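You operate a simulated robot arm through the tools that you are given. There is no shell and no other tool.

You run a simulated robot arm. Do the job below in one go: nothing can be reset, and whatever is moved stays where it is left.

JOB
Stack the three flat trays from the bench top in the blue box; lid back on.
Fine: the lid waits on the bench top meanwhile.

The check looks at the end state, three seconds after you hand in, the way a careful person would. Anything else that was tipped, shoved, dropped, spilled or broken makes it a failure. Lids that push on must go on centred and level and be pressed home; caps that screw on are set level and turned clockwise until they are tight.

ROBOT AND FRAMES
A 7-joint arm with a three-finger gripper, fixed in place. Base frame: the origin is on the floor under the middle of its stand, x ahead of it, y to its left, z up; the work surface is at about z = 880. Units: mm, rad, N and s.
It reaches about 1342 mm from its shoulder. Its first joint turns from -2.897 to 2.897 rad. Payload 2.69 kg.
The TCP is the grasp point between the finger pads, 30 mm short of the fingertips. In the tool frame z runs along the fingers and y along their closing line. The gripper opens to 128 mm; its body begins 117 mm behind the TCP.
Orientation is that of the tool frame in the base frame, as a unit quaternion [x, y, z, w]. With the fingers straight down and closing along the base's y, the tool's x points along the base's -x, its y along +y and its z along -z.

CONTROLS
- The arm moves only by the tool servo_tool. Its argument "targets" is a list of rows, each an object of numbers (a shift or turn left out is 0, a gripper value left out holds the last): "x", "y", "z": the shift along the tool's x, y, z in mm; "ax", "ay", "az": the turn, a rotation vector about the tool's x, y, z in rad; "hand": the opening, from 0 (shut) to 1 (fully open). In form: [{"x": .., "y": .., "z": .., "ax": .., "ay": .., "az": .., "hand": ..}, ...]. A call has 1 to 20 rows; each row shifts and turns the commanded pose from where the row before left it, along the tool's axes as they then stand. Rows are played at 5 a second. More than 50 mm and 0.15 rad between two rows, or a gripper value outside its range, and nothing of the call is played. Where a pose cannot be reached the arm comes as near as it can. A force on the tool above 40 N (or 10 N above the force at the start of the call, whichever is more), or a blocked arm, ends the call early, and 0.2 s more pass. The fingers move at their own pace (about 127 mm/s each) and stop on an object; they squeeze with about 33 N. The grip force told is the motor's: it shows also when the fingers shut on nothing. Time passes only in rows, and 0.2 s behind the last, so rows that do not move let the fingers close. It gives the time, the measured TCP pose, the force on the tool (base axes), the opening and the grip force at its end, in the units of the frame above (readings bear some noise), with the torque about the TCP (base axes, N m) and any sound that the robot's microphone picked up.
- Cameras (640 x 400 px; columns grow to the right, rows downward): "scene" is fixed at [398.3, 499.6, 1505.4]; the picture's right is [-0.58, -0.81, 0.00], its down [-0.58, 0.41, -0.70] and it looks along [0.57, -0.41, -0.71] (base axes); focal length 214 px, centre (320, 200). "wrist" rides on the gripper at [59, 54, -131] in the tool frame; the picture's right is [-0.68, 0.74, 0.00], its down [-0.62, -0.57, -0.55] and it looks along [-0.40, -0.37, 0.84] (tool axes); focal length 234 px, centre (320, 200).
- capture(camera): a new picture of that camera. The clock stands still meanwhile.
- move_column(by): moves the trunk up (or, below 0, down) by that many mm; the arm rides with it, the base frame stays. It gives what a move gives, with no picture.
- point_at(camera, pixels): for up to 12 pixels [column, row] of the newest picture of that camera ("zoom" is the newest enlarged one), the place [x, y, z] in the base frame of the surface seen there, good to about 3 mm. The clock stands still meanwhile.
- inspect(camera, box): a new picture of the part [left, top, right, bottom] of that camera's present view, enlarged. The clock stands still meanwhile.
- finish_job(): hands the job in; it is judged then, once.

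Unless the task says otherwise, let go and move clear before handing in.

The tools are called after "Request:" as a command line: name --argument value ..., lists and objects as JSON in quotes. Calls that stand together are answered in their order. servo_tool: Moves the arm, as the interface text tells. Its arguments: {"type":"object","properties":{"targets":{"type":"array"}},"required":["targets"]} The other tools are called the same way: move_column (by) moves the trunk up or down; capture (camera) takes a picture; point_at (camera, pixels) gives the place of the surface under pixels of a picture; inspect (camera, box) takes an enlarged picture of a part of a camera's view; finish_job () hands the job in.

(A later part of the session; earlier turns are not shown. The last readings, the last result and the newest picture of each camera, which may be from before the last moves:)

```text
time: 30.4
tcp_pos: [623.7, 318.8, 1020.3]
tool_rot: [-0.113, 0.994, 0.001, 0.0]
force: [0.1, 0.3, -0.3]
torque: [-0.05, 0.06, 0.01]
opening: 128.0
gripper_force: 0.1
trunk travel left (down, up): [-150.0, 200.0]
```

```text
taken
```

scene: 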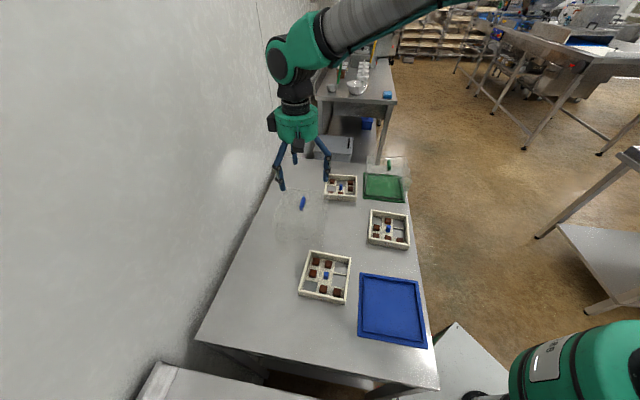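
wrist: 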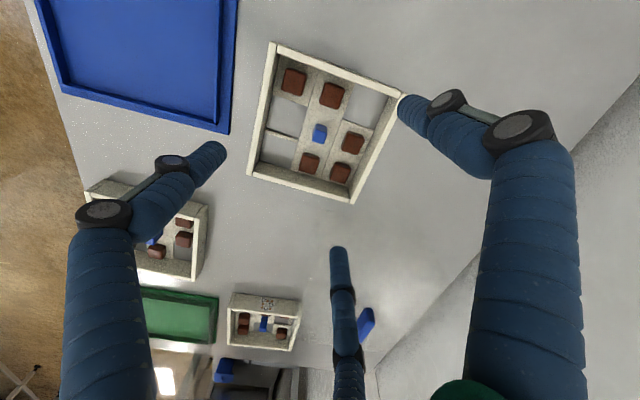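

Base: flat flange with a thin lip inside (zoom 185,55 to 468,360). I'll zoom on the near tray from directly above and measure grip and blocks.

Request:
inspect --camera "wrist" --box '[240, 40, 410, 210]'

Request:
point_at --camera "zoom" --pixels '[[75, 12], [370, 110], [268, 380], [25, 308], [195, 205], [183, 233], [208, 238], [185, 205], [212, 210]]'

Request:
inspect --camera "wrist" --box '[290, 100, 350, 160]'

Request:
point_at --camera "zoom" --pixels '[[330, 260], [270, 270], [370, 200], [300, 200], [430, 50], [320, 330]]'

```text
2.35 times, centred on (325, 125) of wrist
```

zoom: 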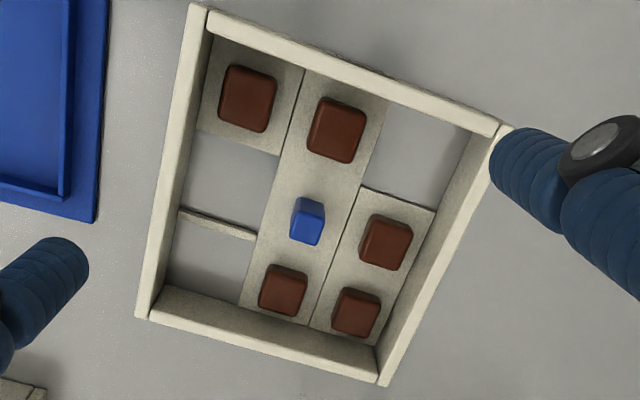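

```text
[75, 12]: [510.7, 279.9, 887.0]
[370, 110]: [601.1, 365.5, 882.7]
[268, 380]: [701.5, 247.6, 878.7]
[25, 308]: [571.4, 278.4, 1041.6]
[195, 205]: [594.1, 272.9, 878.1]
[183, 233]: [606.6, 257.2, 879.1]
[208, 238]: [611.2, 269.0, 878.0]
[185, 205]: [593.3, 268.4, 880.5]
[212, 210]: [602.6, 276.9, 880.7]
```

```text
6.67 times, centred on (320, 130) of wrist
```

zoom: 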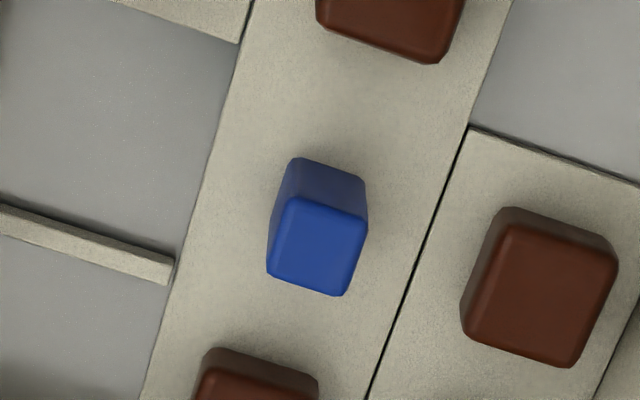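

```text
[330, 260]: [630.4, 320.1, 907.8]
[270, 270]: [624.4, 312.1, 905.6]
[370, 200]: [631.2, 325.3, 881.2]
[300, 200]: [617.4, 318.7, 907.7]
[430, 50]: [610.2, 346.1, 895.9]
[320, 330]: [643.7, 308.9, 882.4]
```

I'll take the tray picture again and query the right corner pixels plus grip and block tops.

Request:
point_at --camera "zoom" --pixels '[[318, 245], [302, 198], [366, 216], [340, 292], [268, 272], [515, 230], [612, 262], [572, 362], [466, 335], [540, 290]]'

Request:
inspect --camera "wrist" --box '[240, 40, 410, 210]'

Request:
point_at --camera "zoom" --pixels '[[195, 8], [507, 128], [383, 380], [143, 315], [248, 98], [337, 130], [385, 245], [283, 292], [355, 313], [306, 225]]'

```text
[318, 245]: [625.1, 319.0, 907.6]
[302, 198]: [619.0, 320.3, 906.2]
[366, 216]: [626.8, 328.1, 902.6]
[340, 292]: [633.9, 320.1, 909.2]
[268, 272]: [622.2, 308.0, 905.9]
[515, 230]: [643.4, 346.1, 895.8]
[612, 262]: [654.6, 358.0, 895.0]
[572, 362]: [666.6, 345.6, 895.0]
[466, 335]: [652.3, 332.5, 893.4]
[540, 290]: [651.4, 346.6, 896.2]
```

```text
2.35 times, centred on (325, 125) of wrist
```

zoom: 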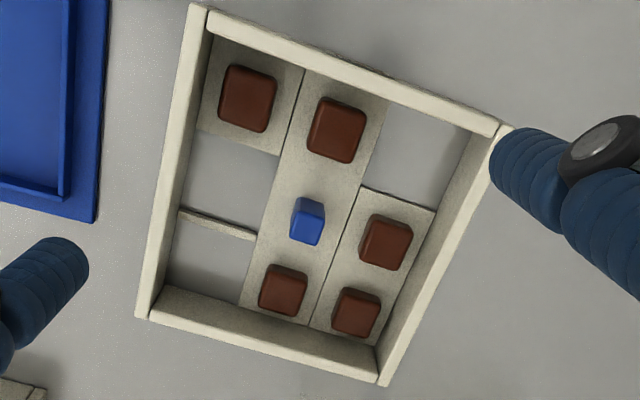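

```text
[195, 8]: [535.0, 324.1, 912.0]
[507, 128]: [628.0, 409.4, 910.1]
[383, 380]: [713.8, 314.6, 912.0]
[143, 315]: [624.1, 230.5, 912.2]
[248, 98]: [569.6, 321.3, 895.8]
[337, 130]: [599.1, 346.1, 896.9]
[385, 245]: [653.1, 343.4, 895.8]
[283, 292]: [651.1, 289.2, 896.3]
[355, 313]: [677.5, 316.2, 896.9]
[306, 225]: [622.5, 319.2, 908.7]
```

The grip top centre (zoom 318,245) lies right on the tool axis (predicted 320,247), tray yaw ≈42.9°, blocks ≈17.5 mm at 38 mm pitch. I'll preshape to ~24 mm opening and descend to just around the grip's top, then check.

Request:
servo_tool --targets '[{"hand": 0.19, "z": 15}, {"z": 20}, {"z": 20}, {"z": 15}, {}, {}]'

Request:
inspect --camera "wrist" --box '[250, 80, 400, 230]'

```text
time: 31.8
tcp_pos: [623.8, 318.0, 952.7]
tool_rot: [-0.113, 0.994, 0.001, 0.0]
force: [0.3, -0.7, -0.2]
torque: [-0.01, -0.04, 0.03]
opening: 24.3
gripper_force: 0.2
trunk travel left (down, up): [-150.0, 200.0]
```

```text
2.67 times, centred on (325, 155) of wrist
```

zoom: 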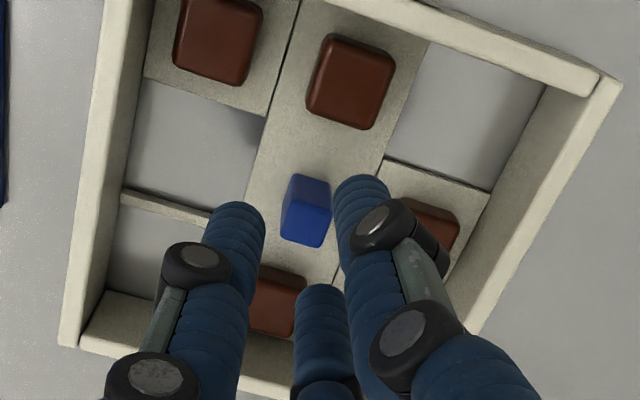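

Fingers bracket the grip symmetrically. I'll go down 17 mm more and look again before entering between the blocks.

Request:
servo_tool --targets '[{"z": 9}, {"z": 8}, {}]'

Request:
inspect --camera "wrist" --box '[260, 100, 380, 220]'

Request:
inspect --camera "scene" --box '[290, 230, 370, 310]'

```text
time: 32.6
tcp_pos: [624.8, 317.6, 936.6]
tool_rot: [-0.113, 0.994, 0.0, 0.0]
force: [0.3, 0.3, -0.5]
torque: [0.01, 0.01, -0.01]
opening: 24.5
gripper_force: 0.1
trunk travel left (down, up): [-150.0, 200.0]
```

```text
3.33 times, centred on (320, 160) of wrist
```

zoom: 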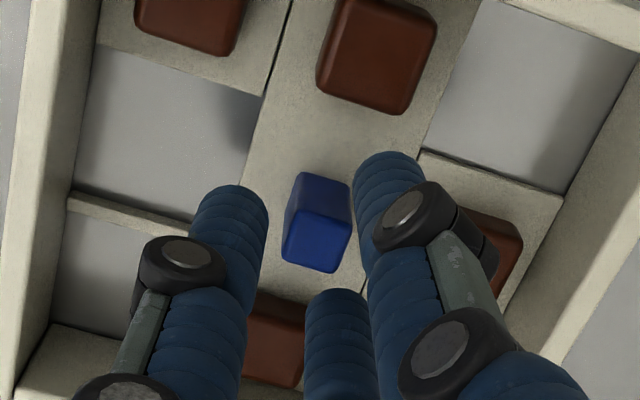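

```text
5.00 times, centred on (330, 270) of scene
```

zoom: 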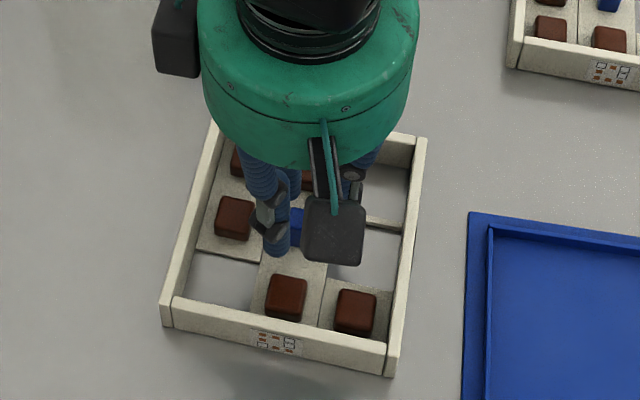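

Still clear on all sides. I'll descend the remaining ~16 mm in small steps, watching force.

Request:
servo_tool --targets '[{"z": 5}, {"z": 4}, {}]'

Request:
servo_tool --targets '[{"z": 4}, {"z": 3}, {}]'

Request:
inspect --camera "wrist" --box '[260, 100, 380, 220]'

Request:
inspect --camera "scene" --box '[300, 245, 350, 295]'

```text
time: 33.4
tcp_pos: [624.4, 318.7, 925.7]
tool_rot: [-0.113, 0.994, 0.0, -0.001]
force: [-0.1, -0.1, 0.7]
torque: [0.01, 0.0, 0.0]
opening: 24.2
gripper_force: 0.0
trunk travel left (down, up): [-150.0, 200.0]
```

```text
time: 34.2
tcp_pos: [623.2, 319.8, 919.5]
tool_rot: [-0.114, 0.993, 0.0, -0.001]
force: [-0.3, 0.6, -0.4]
torque: [-0.02, 0.02, -0.03]
opening: 24.3
gripper_force: 0.0
trunk travel left (down, up): [-150.0, 200.0]
```

```text
3.33 times, centred on (320, 160) of wrist
```

zoom: 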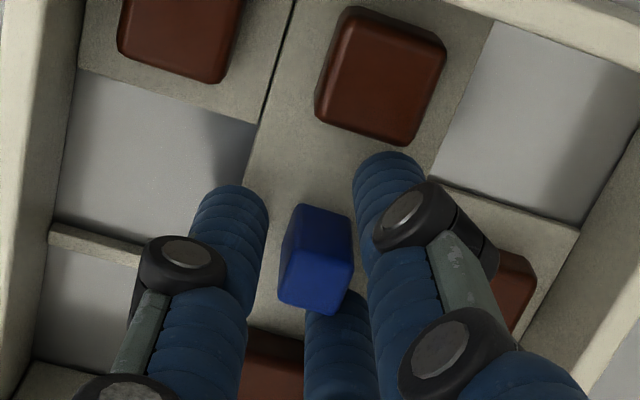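

```text
8.00 times, centred on (325, 270) of scene
```

zoom: 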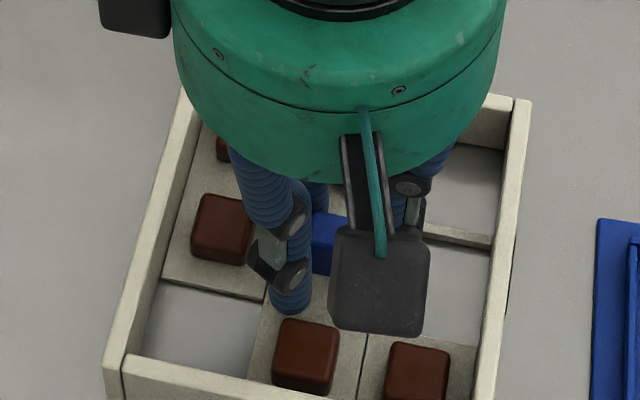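

The fingers are down around the grip with no contact. I'll close and check the grip.

Request:
servo_tool --targets '[{"hand": 0.15}, {"hand": 0.11}, {"hand": 0.07}, {"hand": 0.03}, {"hand": 0.0}, {}, {}]'

Request:
inspect --camera "wrist" --box '[260, 100, 380, 220]'

```text
time: 35.8
tcp_pos: [622.6, 319.6, 918.8]
tool_rot: [-0.112, 0.994, 0.001, -0.001]
force: [-0.1, -0.2, -0.3]
torque: [0.01, -0.04, -0.06]
opening: 17.0
gripper_force: 32.6
trunk travel left (down, up): [-150.0, 200.0]
```

```text
3.33 times, centred on (320, 160) of wrist
```

zoom: 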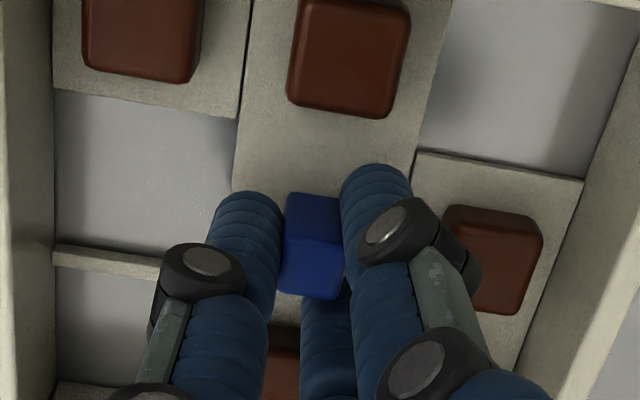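

Gripped (opening 17, 33 N); the tray twisted a few degrees in the grip as the square grip seated. I'll lift slightly and check weight and level.

Request:
servo_tool --targets '[{"z": -2}, {"z": -4}, {"z": -6}, {"z": -8}, {"z": -10}, {}]'

Request:
inspect --camera "scene" --box '[280, 220, 380, 320]'

Request:
inspect --camera "wrist" --box '[220, 60, 440, 230]'

```text
time: 37.2
tcp_pos: [621.1, 318.0, 948.8]
tool_rot: [-0.114, 0.994, 0.0, 0.0]
force: [-0.4, 0.0, -0.5]
torque: [-0.03, 0.04, -0.01]
opening: 17.4
gripper_force: 33.1
trunk travel left (down, up): [-150.0, 200.0]
```

```text
4.00 times, centred on (330, 270) of scene
```

zoom: 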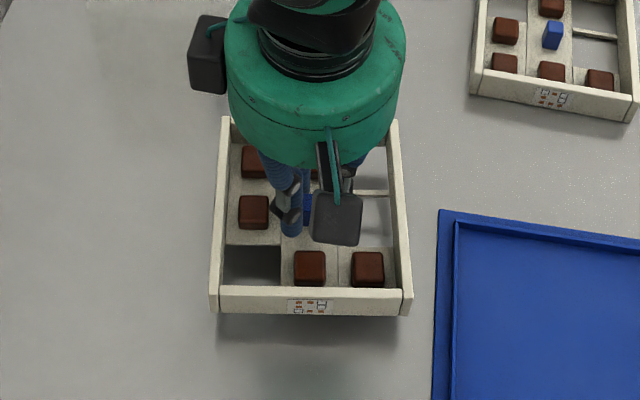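

```text
2.35 times, centred on (330, 145) of wrist
```

zoom: 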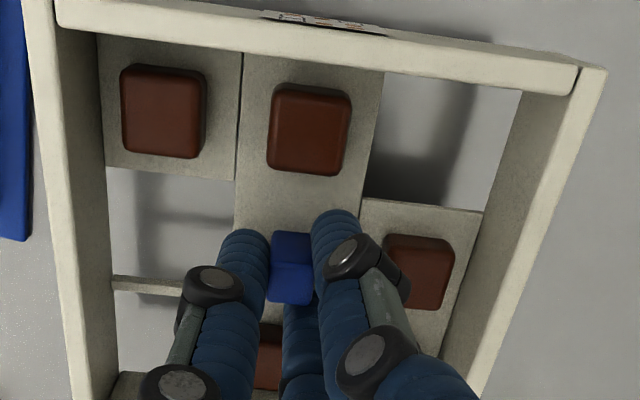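

The tray is up and looks level. I'll measure its corners to get its yaw, tilt and centre relative to the TCP.

Request:
inspect --camera "scene" --box '[280, 220, 380, 320]'

Request:
point_at --camera "zoom" --pixels '[[225, 122], [215, 287], [407, 293], [394, 125], [224, 160], [218, 240], [401, 220], [397, 170], [260, 290], [360, 293], [310, 255], [368, 258]]'

Request:
inspect --camera "wrist" --box '[220, 60, 440, 230]'

Request:
point_at --camera "zoom" --pixels '[[65, 12], [580, 78], [40, 8], [600, 72], [85, 395], [50, 150], [540, 230], [300, 45], [310, 130], [165, 110], [420, 275], [500, 330]]'

```text
4.00 times, centred on (330, 270) of scene
```

zoom: 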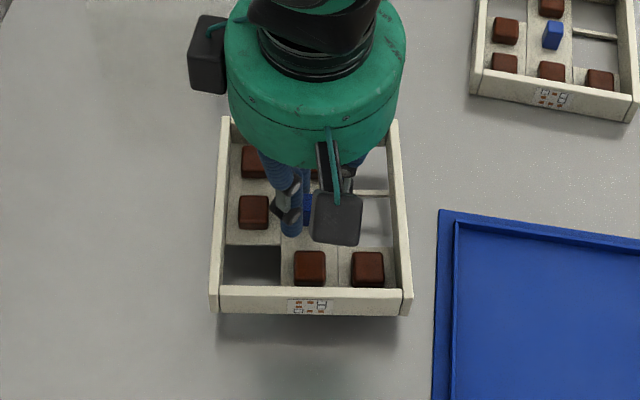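

```text
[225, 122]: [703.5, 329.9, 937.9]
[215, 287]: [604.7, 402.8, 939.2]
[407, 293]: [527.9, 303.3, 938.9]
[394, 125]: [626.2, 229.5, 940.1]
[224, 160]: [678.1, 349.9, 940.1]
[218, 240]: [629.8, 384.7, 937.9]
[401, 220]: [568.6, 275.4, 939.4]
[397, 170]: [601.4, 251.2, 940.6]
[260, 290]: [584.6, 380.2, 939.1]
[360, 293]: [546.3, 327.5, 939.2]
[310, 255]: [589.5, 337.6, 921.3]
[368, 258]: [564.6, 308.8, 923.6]
```

```text
2.35 times, centred on (330, 145) of wrist
```

zoom: 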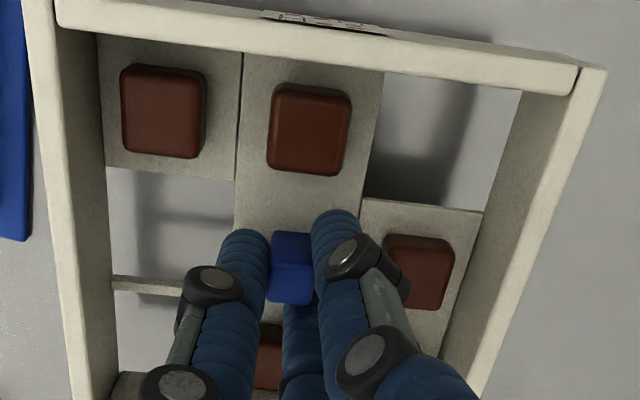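

```text
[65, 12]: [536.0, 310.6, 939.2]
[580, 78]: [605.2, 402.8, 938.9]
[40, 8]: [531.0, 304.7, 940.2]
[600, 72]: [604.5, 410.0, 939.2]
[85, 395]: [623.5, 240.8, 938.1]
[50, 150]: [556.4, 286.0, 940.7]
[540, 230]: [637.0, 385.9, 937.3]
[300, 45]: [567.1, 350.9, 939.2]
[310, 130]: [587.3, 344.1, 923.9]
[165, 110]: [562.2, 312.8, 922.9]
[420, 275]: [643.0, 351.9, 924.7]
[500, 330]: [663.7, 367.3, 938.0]
```

The tray is level (wall tops 938–940), now at yaw ≈52.9°, its centre about 3.5 mm toward −x from the TCP. Next I'll measure the base's lip corners precisely.

Request:
inspect --camera "scene" --box '[350, 265, 435, 350]'

Request:
point_at --camera "zoom" --pixels '[[167, 36], [439, 76], [487, 394], [156, 334], [187, 50], [429, 86], [468, 360], [183, 308], [192, 60], [422, 95], [455, 348], [190, 300]]'

Request:
inspect --camera "scene" --box '[355, 325, 395, 350]'

Request:
inspect --camera "scene" --box '[405, 325, 435, 355]'

```text
4.71 times, centred on (392, 308) of scene
```

zoom: 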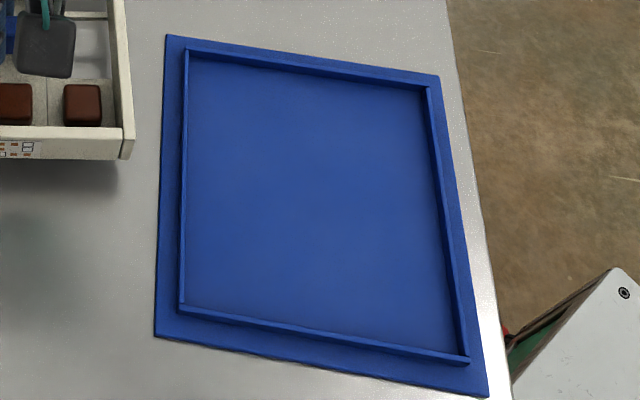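

```text
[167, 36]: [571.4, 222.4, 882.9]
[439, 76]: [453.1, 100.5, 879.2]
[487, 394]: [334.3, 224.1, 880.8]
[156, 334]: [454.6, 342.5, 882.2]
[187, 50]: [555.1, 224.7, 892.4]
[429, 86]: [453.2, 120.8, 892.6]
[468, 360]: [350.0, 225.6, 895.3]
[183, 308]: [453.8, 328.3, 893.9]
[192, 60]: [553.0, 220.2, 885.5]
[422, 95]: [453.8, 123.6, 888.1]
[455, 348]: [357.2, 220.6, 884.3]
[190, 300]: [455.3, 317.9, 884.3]
```

```text
16.00 times, centred on (375, 338) of scene
```

zoom: 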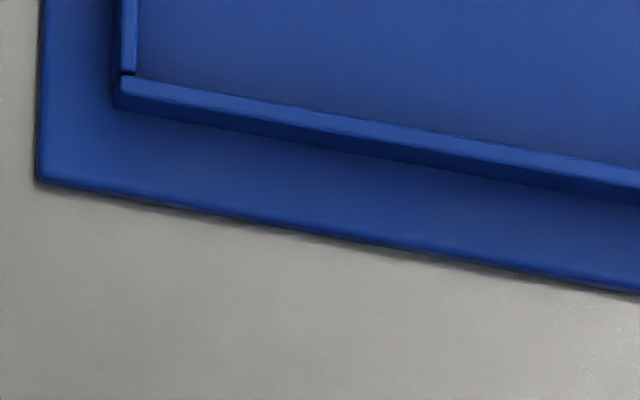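

```text
13.33 times, centred on (420, 340) of scene
```

zoom: 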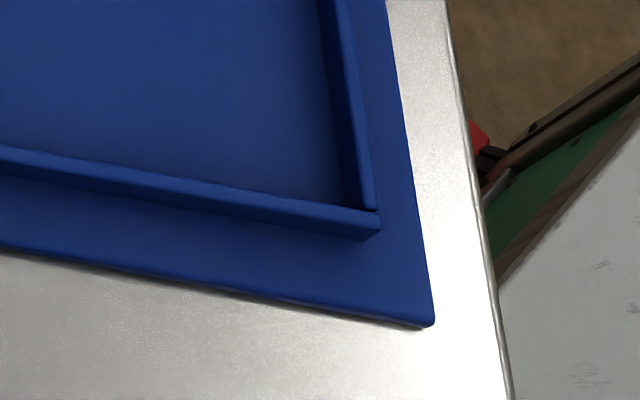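

Lip (top z≈893.5) is centred near (453–456,223–225), inner side ≈139 mm, yaw ≈44.8°. I'll raise a bit, turn the tray −8.1°, carry it over the base and check alignment hovering.

Request:
servo_tool --targets '[{"z": -10}, {"z": -10}, {"az": 0.05}, {"az": 0.05}, {"az": 0.041}, {"x": 10, "y": -4.7}, {"x": 20, "y": -9.4}, {"x": 22, "y": -10.3}, {"x": 22, "y": -10.3}, {"x": 22, "y": -10.3}, {"x": 22, "y": -10.3}, {"x": 22, "y": -10.3}, {"x": 20, "y": -9.4}, {"x": 13, "y": -6.1}, {}, {}]'

Request:
capture --camera "scene"

Request:
inspect --camera "scene" --box '[345, 245, 445, 355]'

```text
time: 40.6
tcp_pos: [458.0, 222.3, 970.7]
tool_rot: [-0.043, 0.999, 0.0, 0.0]
force: [0.0, -1.0, -1.2]
torque: [0.01, 0.0, 0.02]
opening: 17.2
gripper_force: 32.9
trunk travel left (down, up): [-150.0, 200.0]
```

```text
taken
```

scene: 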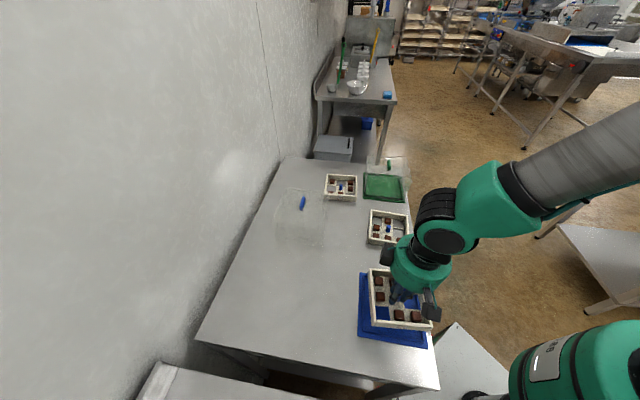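

```text
3.64 times, centred on (395, 300) of scene
```

zoom: 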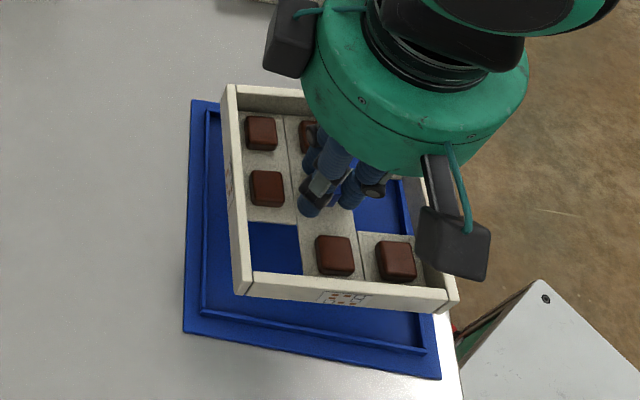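

The tray hovers above the base; I'll lower it to ~13 mm above the lip and measure both tray and lip edges.

Request:
servo_tool --targets '[{"z": 11}, {"z": 11}, {}]'

Request:
inspect --camera "scene" --box '[345, 245, 445, 355]'

Request:
capture --camera "wrist"

```text
time: 41.4
tcp_pos: [458.7, 222.7, 948.1]
tool_rot: [-0.043, 0.999, 0.0, 0.0]
force: [-0.4, -0.3, -0.4]
torque: [-0.01, 0.0, 0.03]
opening: 17.0
gripper_force: 32.9
trunk travel left (down, up): [-150.0, 200.0]
```

```text
3.64 times, centred on (395, 300) of scene
```

zoom: 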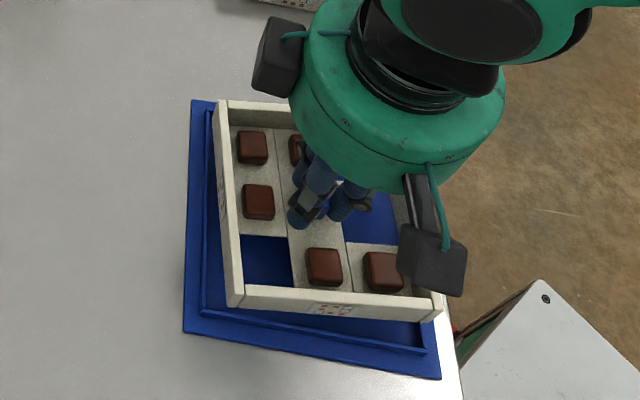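

```text
taken
```

wrist: 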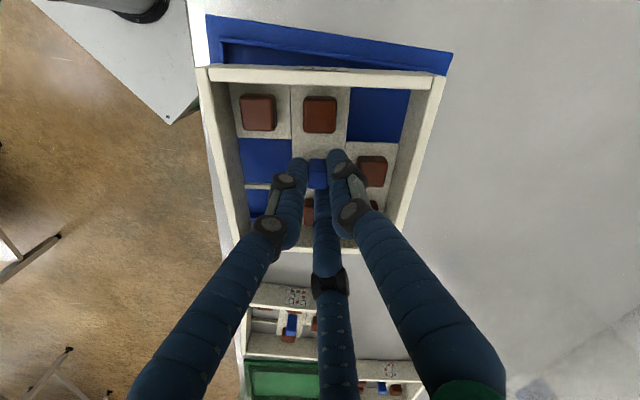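

In both views the tray edges look ~5–6° off from the base edges. I'll measure the corners now.

Request:
point_at --camera "zoom" --pixels '[[222, 103], [236, 292], [437, 300], [225, 150], [230, 230], [280, 295], [400, 300], [252, 145], [258, 200], [324, 265], [383, 270]]'

Request:
inspect --camera "wrist" --box '[180, 0, 460, 260]'

Request:
point_at --camera "wrist" --pixels '[[208, 72], [438, 84], [236, 240], [402, 235], [220, 140], [424, 150], [258, 112], [320, 114], [372, 170], [208, 18], [451, 52], [322, 33]]'

```text
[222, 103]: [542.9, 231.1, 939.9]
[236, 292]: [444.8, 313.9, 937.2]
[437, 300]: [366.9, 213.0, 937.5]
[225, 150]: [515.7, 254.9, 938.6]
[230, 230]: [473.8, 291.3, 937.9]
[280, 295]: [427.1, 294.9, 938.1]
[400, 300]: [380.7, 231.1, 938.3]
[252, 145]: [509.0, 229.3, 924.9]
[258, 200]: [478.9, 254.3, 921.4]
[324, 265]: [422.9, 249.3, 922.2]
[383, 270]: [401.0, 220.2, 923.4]
```

```text
1.54 times, centred on (320, 130) of wrist
```

zoom: 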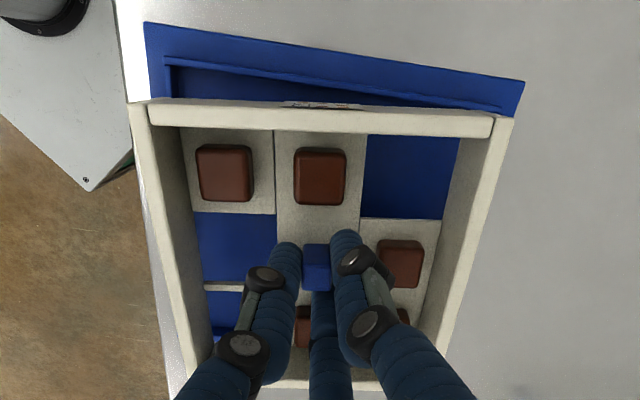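

```text
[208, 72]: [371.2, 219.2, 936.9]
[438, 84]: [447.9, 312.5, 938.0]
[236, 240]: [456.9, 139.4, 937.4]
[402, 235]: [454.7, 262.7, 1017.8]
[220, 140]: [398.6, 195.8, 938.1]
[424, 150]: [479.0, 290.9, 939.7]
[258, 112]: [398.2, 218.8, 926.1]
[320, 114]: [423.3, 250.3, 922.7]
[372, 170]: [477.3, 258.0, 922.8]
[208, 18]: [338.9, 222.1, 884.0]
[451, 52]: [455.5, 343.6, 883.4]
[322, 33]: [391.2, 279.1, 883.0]
```

The tray reads yaw ≈51°, meaning it is twisting in the grip toward a stable seat (≈45° relative to the tool). I'll wait a second and re-measure to see if it has settled.

Request:
servo_tool --targets '[{}, {}, {}, {}, {}, {}]'

Request:
inspect --camera "wrist" --box '[180, 0, 460, 260]'

Request:
point_at --camera "zoom" --pixels '[[150, 112], [490, 127], [135, 105], [508, 120], [160, 190], [180, 290], [475, 230], [450, 330], [225, 172], [320, 177], [400, 262], [320, 117]]'

```text
time: 42.8
tcp_pos: [458.0, 223.0, 947.8]
tool_rot: [-0.042, 0.999, 0.0, 0.0]
force: [-0.4, 0.2, -0.8]
torque: [0.01, 0.03, -0.02]
opening: 16.7
gripper_force: 32.8
trunk travel left (down, up): [-150.0, 200.0]
```

```text
1.54 times, centred on (320, 130) of wrist
```

zoom: 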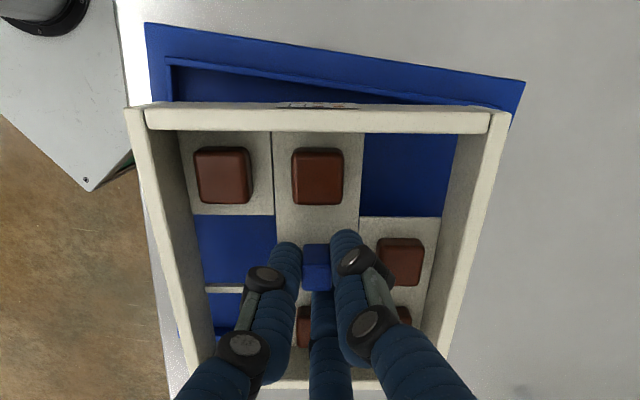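

```text
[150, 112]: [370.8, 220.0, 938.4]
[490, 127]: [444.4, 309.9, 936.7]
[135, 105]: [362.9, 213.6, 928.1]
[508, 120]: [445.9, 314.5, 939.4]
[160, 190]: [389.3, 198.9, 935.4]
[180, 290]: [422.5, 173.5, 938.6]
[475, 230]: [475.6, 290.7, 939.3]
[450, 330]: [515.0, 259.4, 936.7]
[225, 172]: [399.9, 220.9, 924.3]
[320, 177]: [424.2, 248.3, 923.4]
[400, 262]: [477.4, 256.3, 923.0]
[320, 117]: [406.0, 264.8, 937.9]
```

The tray is still creeping about 1.2°/s in the grip. I'll wait a few seconds for it to settle, then re-measure.

Request:
servo_tool --targets '[{}, {}, {}, {}, {}, {}, {}, {}, {}, {}, {}, {}, {}, {}, {}, {}, {}, {}, {}, {}]'

Request:
inspect --camera "wrist" --box '[180, 0, 460, 260]'

```text
time: 47.0
tcp_pos: [457.5, 223.0, 946.6]
tool_rot: [-0.043, 0.999, 0.0, 0.0]
force: [-0.2, 0.2, -0.9]
torque: [0.0, -0.04, 0.0]
opening: 17.4
gripper_force: 32.6
trunk travel left (down, up): [-150.0, 200.0]
```

```text
1.54 times, centred on (320, 130) of wrist
```

zoom: 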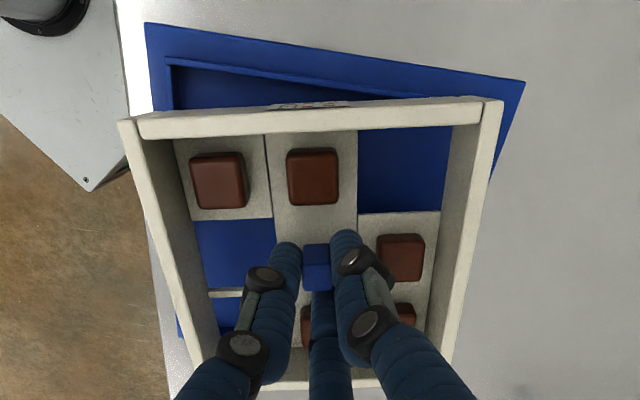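

Yaw is now 55.2° and still creeping slowly, but the tray is centred over the base within ~1 mm (projected centres agree). I'll counter-rotate 12° with a small shift and check while the clock stands still.

Request:
servo_tool --targets '[{"az": 0.106}, {"az": 0.105, "y": -1.8}]'

Request:
inspect --camera "wrist" --box '[180, 0, 460, 260]'

Request:
inspect --camera "scene" --box '[345, 245, 445, 355]'

```text
time: 47.6
tcp_pos: [457.6, 221.2, 947.1]
tool_rot: [0.063, 0.998, 0.0, 0.0]
force: [-0.2, -0.9, -1.0]
torque: [0.0, -0.01, 0.0]
opening: 17.4
gripper_force: 32.9
trunk travel left (down, up): [-150.0, 200.0]
```

```text
1.54 times, centred on (320, 130) of wrist
```

zoom: 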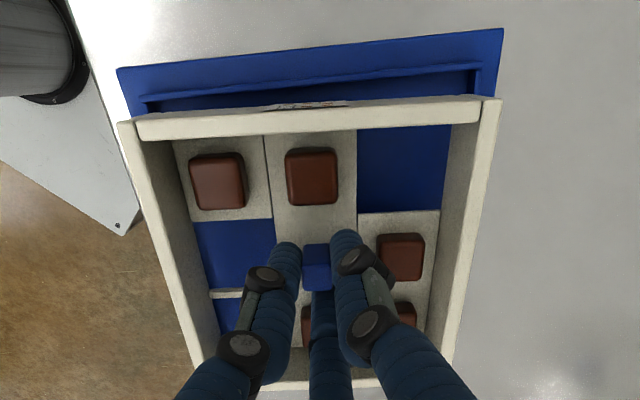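

```text
3.64 times, centred on (395, 300) of scene
```

zoom: 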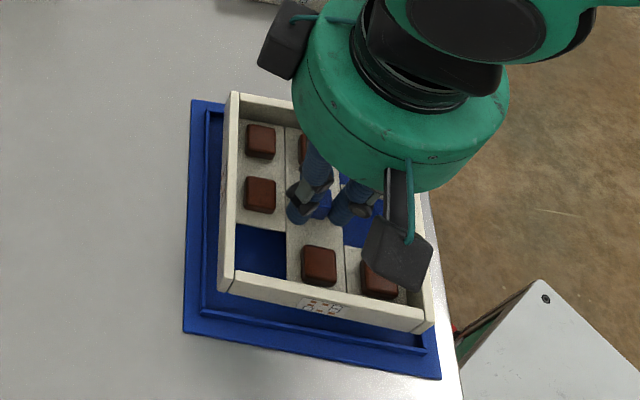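

Tray yaw is ≈43° vs base 45° and the creep will close that. I'll query scene points on the tray to cross-check centring against the lip centre measured by the same camera.

Request:
point_at --camera "zoom" --pixels '[[234, 95], [225, 270], [428, 318], [230, 180], [226, 240], [280, 283], [340, 297], [400, 312], [260, 135], [260, 190], [318, 260], [379, 275]]'

```text
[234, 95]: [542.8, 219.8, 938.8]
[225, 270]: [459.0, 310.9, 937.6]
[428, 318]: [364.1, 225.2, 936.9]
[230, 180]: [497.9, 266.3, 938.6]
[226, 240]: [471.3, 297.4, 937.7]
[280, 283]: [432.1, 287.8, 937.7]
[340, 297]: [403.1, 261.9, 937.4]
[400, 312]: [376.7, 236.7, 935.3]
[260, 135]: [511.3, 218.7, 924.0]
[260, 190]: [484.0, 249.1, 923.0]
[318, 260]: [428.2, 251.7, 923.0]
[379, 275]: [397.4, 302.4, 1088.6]
```

Both cameras agree the tray is centred within ~1–2 mm. I'll nudge 1 mm and lower into the base.

Request:
servo_tool --targets '[{"y": 1.0, "z": 8}, {"z": 8}, {"z": 4}]'

Request:
inspect --camera "wrist" --box '[180, 0, 460, 260]'

Request:
inspect --camera "scene" --box '[345, 250, 445, 355]'

```text
time: 48.4
tcp_pos: [457.7, 223.0, 926.0]
tool_rot: [0.062, 0.998, 0.001, 0.001]
force: [-0.3, 0.1, -1.6]
torque: [-0.04, 0.0, 0.02]
opening: 17.3
gripper_force: 33.2
trunk travel left (down, up): [-150.0, 200.0]
```

```text
1.54 times, centred on (320, 130) of wrist
```

zoom: 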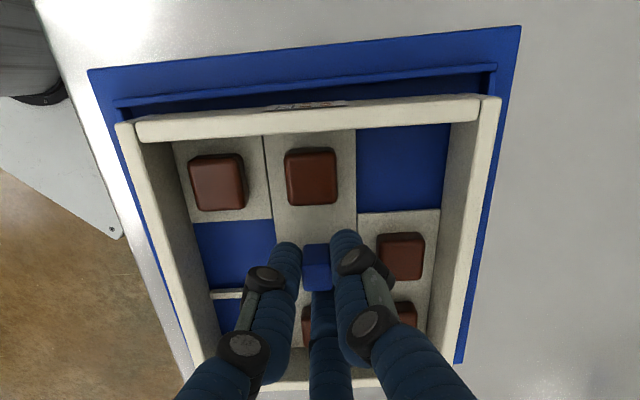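

```text
3.81 times, centred on (395, 302) of scene
```

zoom: 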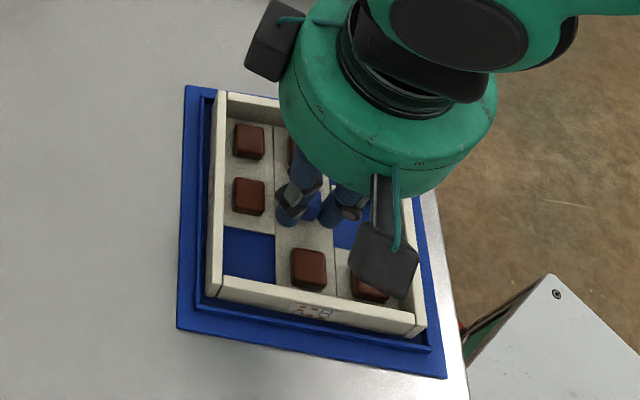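

The tray is inside the lip with even margins. I'll lower the last few mm to contact.

Request:
servo_tool --targets '[{"z": 1}, {"z": 1}]'

Request:
servo_tool --targets '[{"z": 1}]'

```text
time: 49.0
tcp_pos: [458.3, 222.4, 924.9]
tool_rot: [0.063, 0.998, 0.001, 0.001]
force: [0.4, 0.8, -1.4]
torque: [0.04, -0.01, 0.0]
opening: 17.0
gripper_force: 32.9
trunk travel left (down, up): [-150.0, 200.0]
```

```text
time: 49.4
tcp_pos: [458.0, 223.4, 923.9]
tool_rot: [0.063, 0.998, 0.0, 0.001]
force: [-1.3, -3.6, 9.9]
torque: [0.01, 0.26, -0.03]
opening: 17.1
gripper_force: 32.8
trunk travel left (down, up): [-150.0, 200.0]
```

Contact felt (≈10 N). I'll release gently to a 24 mm opening.

Request:
servo_tool --targets '[{"hand": 0.15, "z": -0.5}, {"hand": 0.17}, {"hand": 0.19}, {}]'

Request:
inspect --camera "wrist" --box '[180, 0, 460, 260]'

Request:
inspect --camera "wrist" --box '[270, 110, 370, 210]'

```text
time: 50.4
tcp_pos: [458.5, 223.0, 925.1]
tool_rot: [0.064, 0.998, 0.0, 0.0]
force: [0.0, 0.8, -0.3]
torque: [-0.03, 0.02, -0.03]
opening: 24.1
gripper_force: 0.1
trunk travel left (down, up): [-150.0, 200.0]
```

```text
1.54 times, centred on (320, 130) of wrist
```

zoom: 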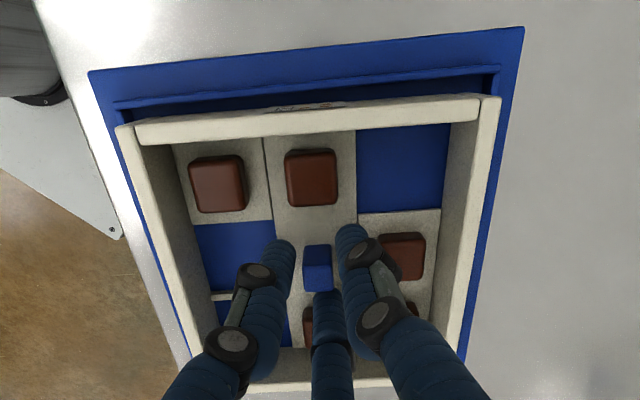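

```text
4.00 times, centred on (320, 160) of wrist
```

zoom: 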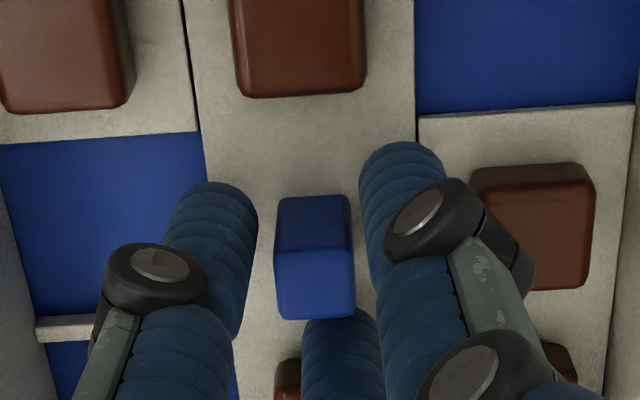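

Released with fingers clear of blocks. I'll lift straight out and inspect the placed tray.

Request:
servo_tool --targets '[{"z": -8}, {"z": -15}, {"z": -25}, {"z": -25}, {"z": -30, "hand": 1.0}, {}]'

Request:
capture --camera "wrist"

Request:
inspect --camera "wrist" --box '[230, 20, 410, 220]'

Request:
inspect --camera "scene" --box '[345, 250, 445, 355]'

```text
time: 51.8
tcp_pos: [458.2, 221.0, 1028.3]
tool_rot: [0.063, 0.998, 0.001, 0.001]
force: [-0.6, -0.5, 0.9]
torque: [0.0, -0.06, 0.02]
opening: 128.0
gripper_force: 0.1
trunk travel left (down, up): [-150.0, 200.0]
```

```text
taken
```

wrist: 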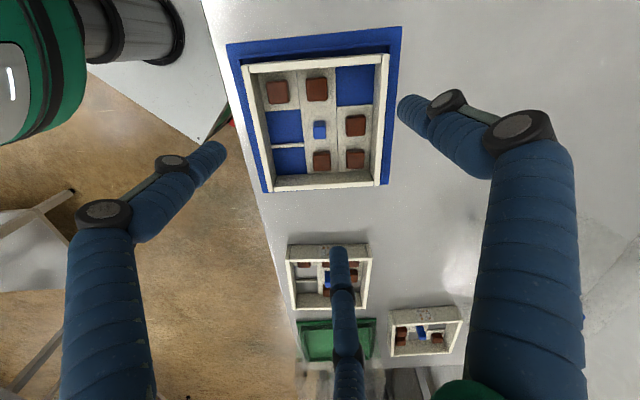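

```text
2.00 times, centred on (320, 120) of wrist
```

zoom: 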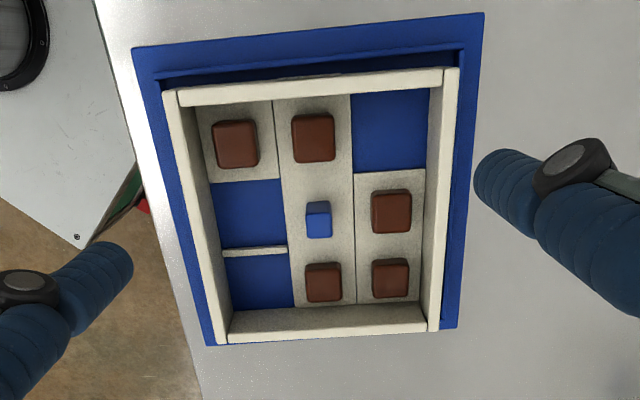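

```text
3.81 times, centred on (395, 302) of scene
```

zoom: 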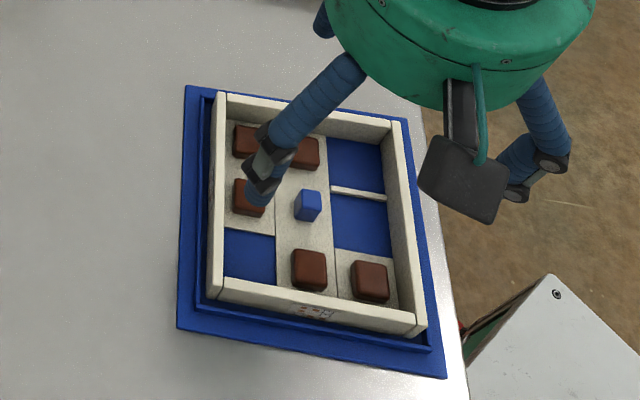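

Tray 1 sits centred on the base (projected centres agree within 0.2 mm) and within ~0.7° of its yaw. Now I'll go over the second tray near (630,43), keeping this tool yaw.

Request:
servo_tool --targets '[{"x": -27.6, "y": -22.34}, {"x": -27.6, "y": -22.34}, {"x": -27.6, "y": -22.34}, {"x": -27.6, "y": -22.34}, {"x": -27.6, "y": -22.34}, {"x": -27.6, "y": -22.34}, {"x": -27.6, "y": -22.34}, {}, {}]'

Request:
capture --camera "wrist"

Request:
inspect --camera "wrist" --box '[230, 20, 410, 220]'

```text
time: 53.8
tcp_pos: [630.9, 42.7, 1028.7]
tool_rot: [0.063, 0.998, 0.0, 0.0]
force: [-0.1, -0.8, -0.4]
torque: [-0.01, -0.01, 0.03]
opening: 128.0
gripper_force: 0.0
trunk travel left (down, up): [-150.0, 200.0]
```

```text
taken
```

wrist: 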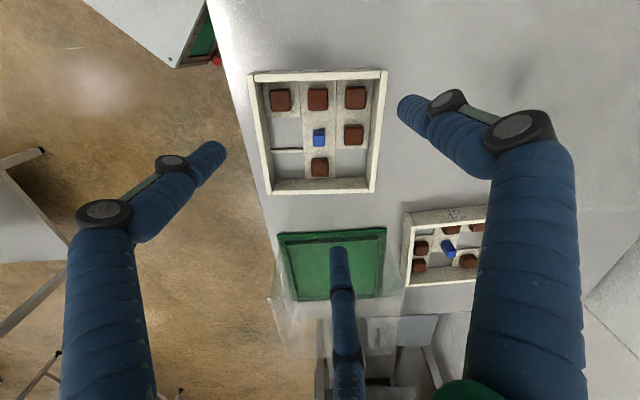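

```text
2.00 times, centred on (320, 120) of wrist
```

zoom: 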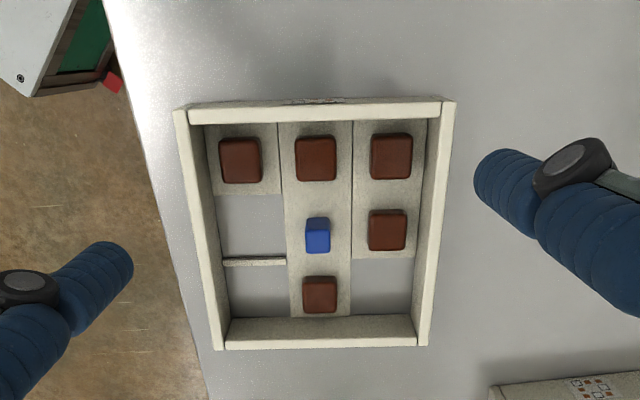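

Tray 2's edges lie at the same relative angle I want (≈49°), with its grip offset about (−3.5,−5) mm in tool axes. I'll shift, then verify with a tight zoom.

Request:
servo_tool --targets '[{"x": -3.4, "y": -5.0}, {}]'

Request:
inspect --camera "wrist" --box '[290, 105, 350, 165]'

```text
time: 54.4
tcp_pos: [633.8, 36.0, 1027.9]
tool_rot: [0.063, 0.998, 0.0, 0.0]
force: [1.2, -0.2, -0.1]
torque: [-0.03, 0.01, -0.03]
opening: 128.3
gripper_force: 0.1
trunk travel left (down, up): [-150.0, 200.0]
```

```text
6.67 times, centred on (320, 135) of wrist
```

zoom: 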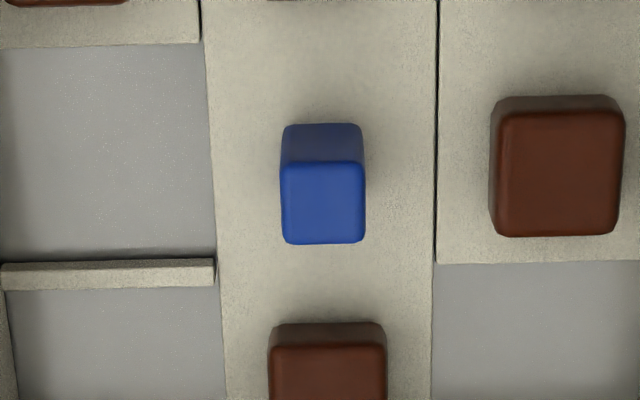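

Grip top centre (323,203) is within 0.7 mm of the tool axis. I'll preshape to 24 mm and descend in stages.

Request:
servo_tool --targets '[{"hand": 0.19, "x": -0.7, "z": 15}, {"z": 25}, {"z": 25}, {"z": 15}, {"z": 10}, {}]'

Request:
inspect --camera "wrist" --box '[260, 100, 380, 220]'

```text
time: 55.8
tcp_pos: [632.2, 37.9, 937.1]
tool_rot: [0.063, 0.998, 0.0, 0.0]
force: [0.8, 0.1, 0.0]
torque: [-0.02, -0.01, 0.03]
opening: 24.4
gripper_force: 0.2
trunk travel left (down, up): [-150.0, 200.0]
```

```text
3.33 times, centred on (320, 160) of wrist
```

zoom: 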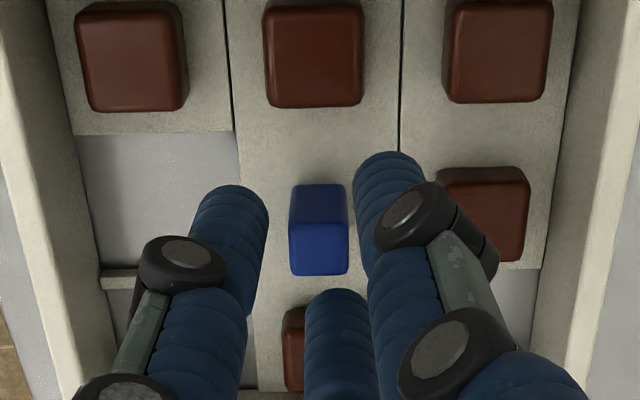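

The middle finger's outer side could come close to the far block, so I'll tighten to 22 mm, shift 1 mm away from that block, and descend in small guarded steps.

Request:
servo_tool --targets '[{"hand": 0.172, "x": 0.75, "y": 0.65}, {}, {"z": 5}, {"z": 4}, {}]'

Request:
servo_tool --targets '[{"z": 4}, {"z": 3}, {}]'

Request:
inspect --camera "wrist" --box '[260, 100, 380, 220]'

Request:
inspect --camera "scene" --box '[355, 195, 425, 265]'

```text
time: 57.0
tcp_pos: [630.0, 39.6, 928.7]
tool_rot: [0.063, 0.998, 0.0, -0.001]
force: [-0.4, -1.1, 3.7]
torque: [-0.05, -0.02, 0.0]
opening: 28.0
gripper_force: 1.7
trunk travel left (down, up): [-150.0, 200.0]
```

```text
time: 57.8
tcp_pos: [631.5, 40.4, 921.5]
tool_rot: [0.063, 0.998, 0.0, 0.0]
force: [0.9, -1.9, 1.9]
torque: [-0.01, 0.02, -0.01]
opening: 30.0
gripper_force: 1.3
trunk travel left (down, up): [-150.0, 200.0]
```

```text
3.33 times, centred on (320, 160) of wrist
```

zoom: 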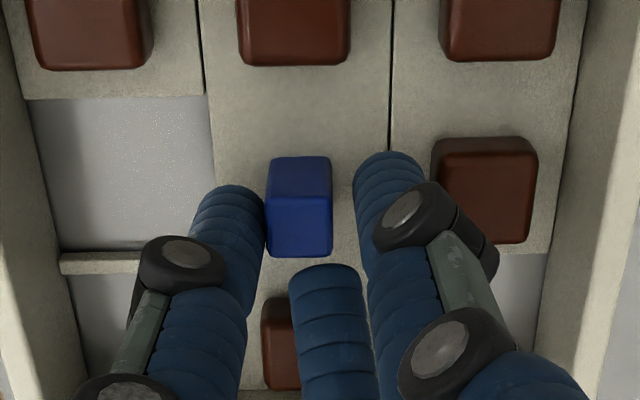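

```text
5.71 times, centred on (390, 230) of scene
```

zoom: 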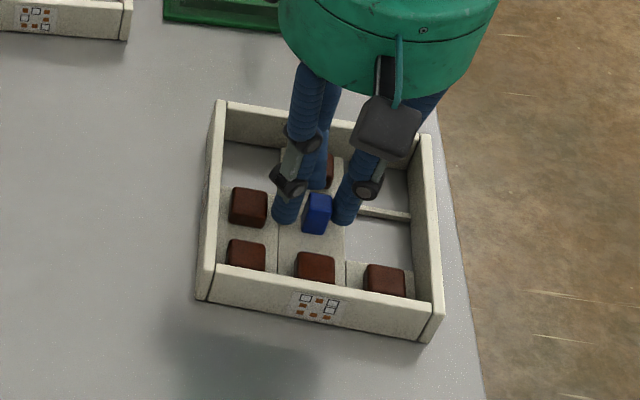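

Something is off: the opening rose to 30 and the tray slid ~10 mm toward its label side; the middle finger seems displaced. I'll look closely before moving anything.

Request:
inspect --camera "wrist" --box '[290, 140, 360, 210]'

Request:
inspect --camera "scene" --box '[375, 210, 410, 245]'

Request:
capture --camera "wrist"

```text
5.71 times, centred on (325, 175) of wrist
```

zoom: 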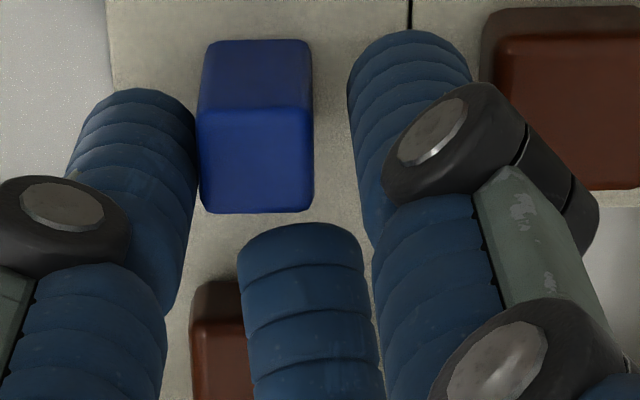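

```text
11.43 times, centred on (392, 228) of scene
```

zoom: 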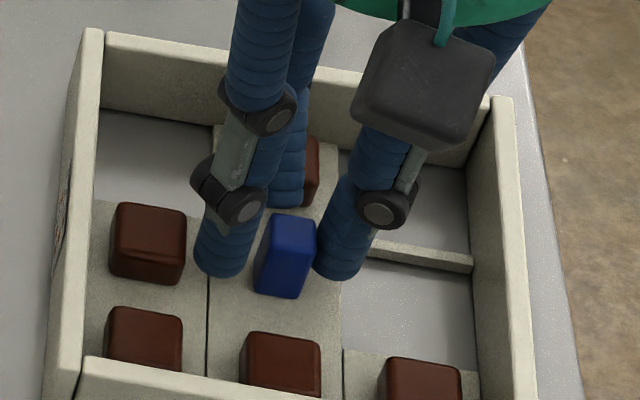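

```text
taken
```

wrist: 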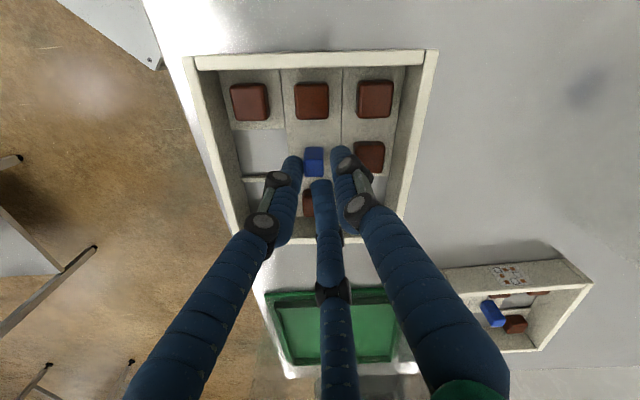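

Views show the 330° finger lightly touching the grip's side and the tray slid toward its label; blocks all still in place. I'll ease that finger off the grip sideways and rise slowly.

Request:
servo_tool --targets '[{"x": 1.3, "y": -0.75}, {"z": -2}, {"z": -3}, {"z": -5}, {"z": -6}, {}]'

Request:
inspect --camera "wrist" --box '[260, 100, 380, 220]'

Request:
inspect --camera "scene" --box '[355, 195, 425, 265]'

```text
time: 59.2
tcp_pos: [630.8, 37.9, 936.0]
tool_rot: [0.063, 0.998, 0.001, 0.0]
force: [1.2, -1.9, -0.4]
torque: [-0.02, -0.03, -0.01]
opening: 22.0
gripper_force: 0.0
trunk travel left (down, up): [-150.0, 200.0]
```

```text
3.33 times, centred on (320, 160) of wrist
```

zoom: 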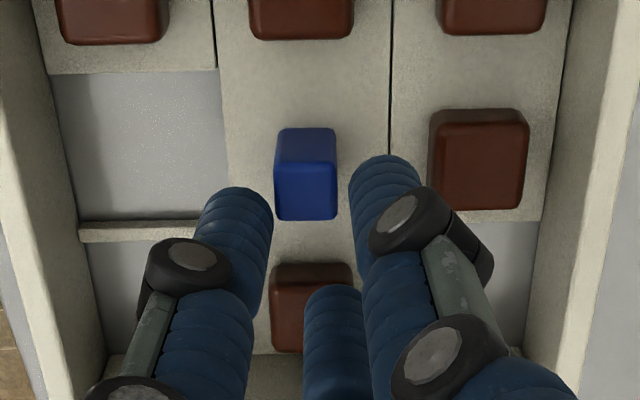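

```text
5.71 times, centred on (390, 230) of scene
```

zoom: 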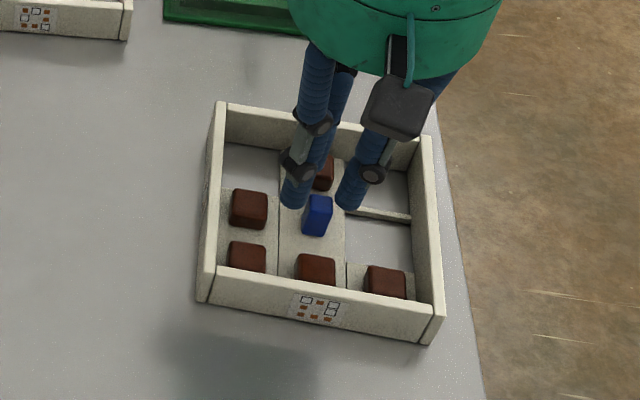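

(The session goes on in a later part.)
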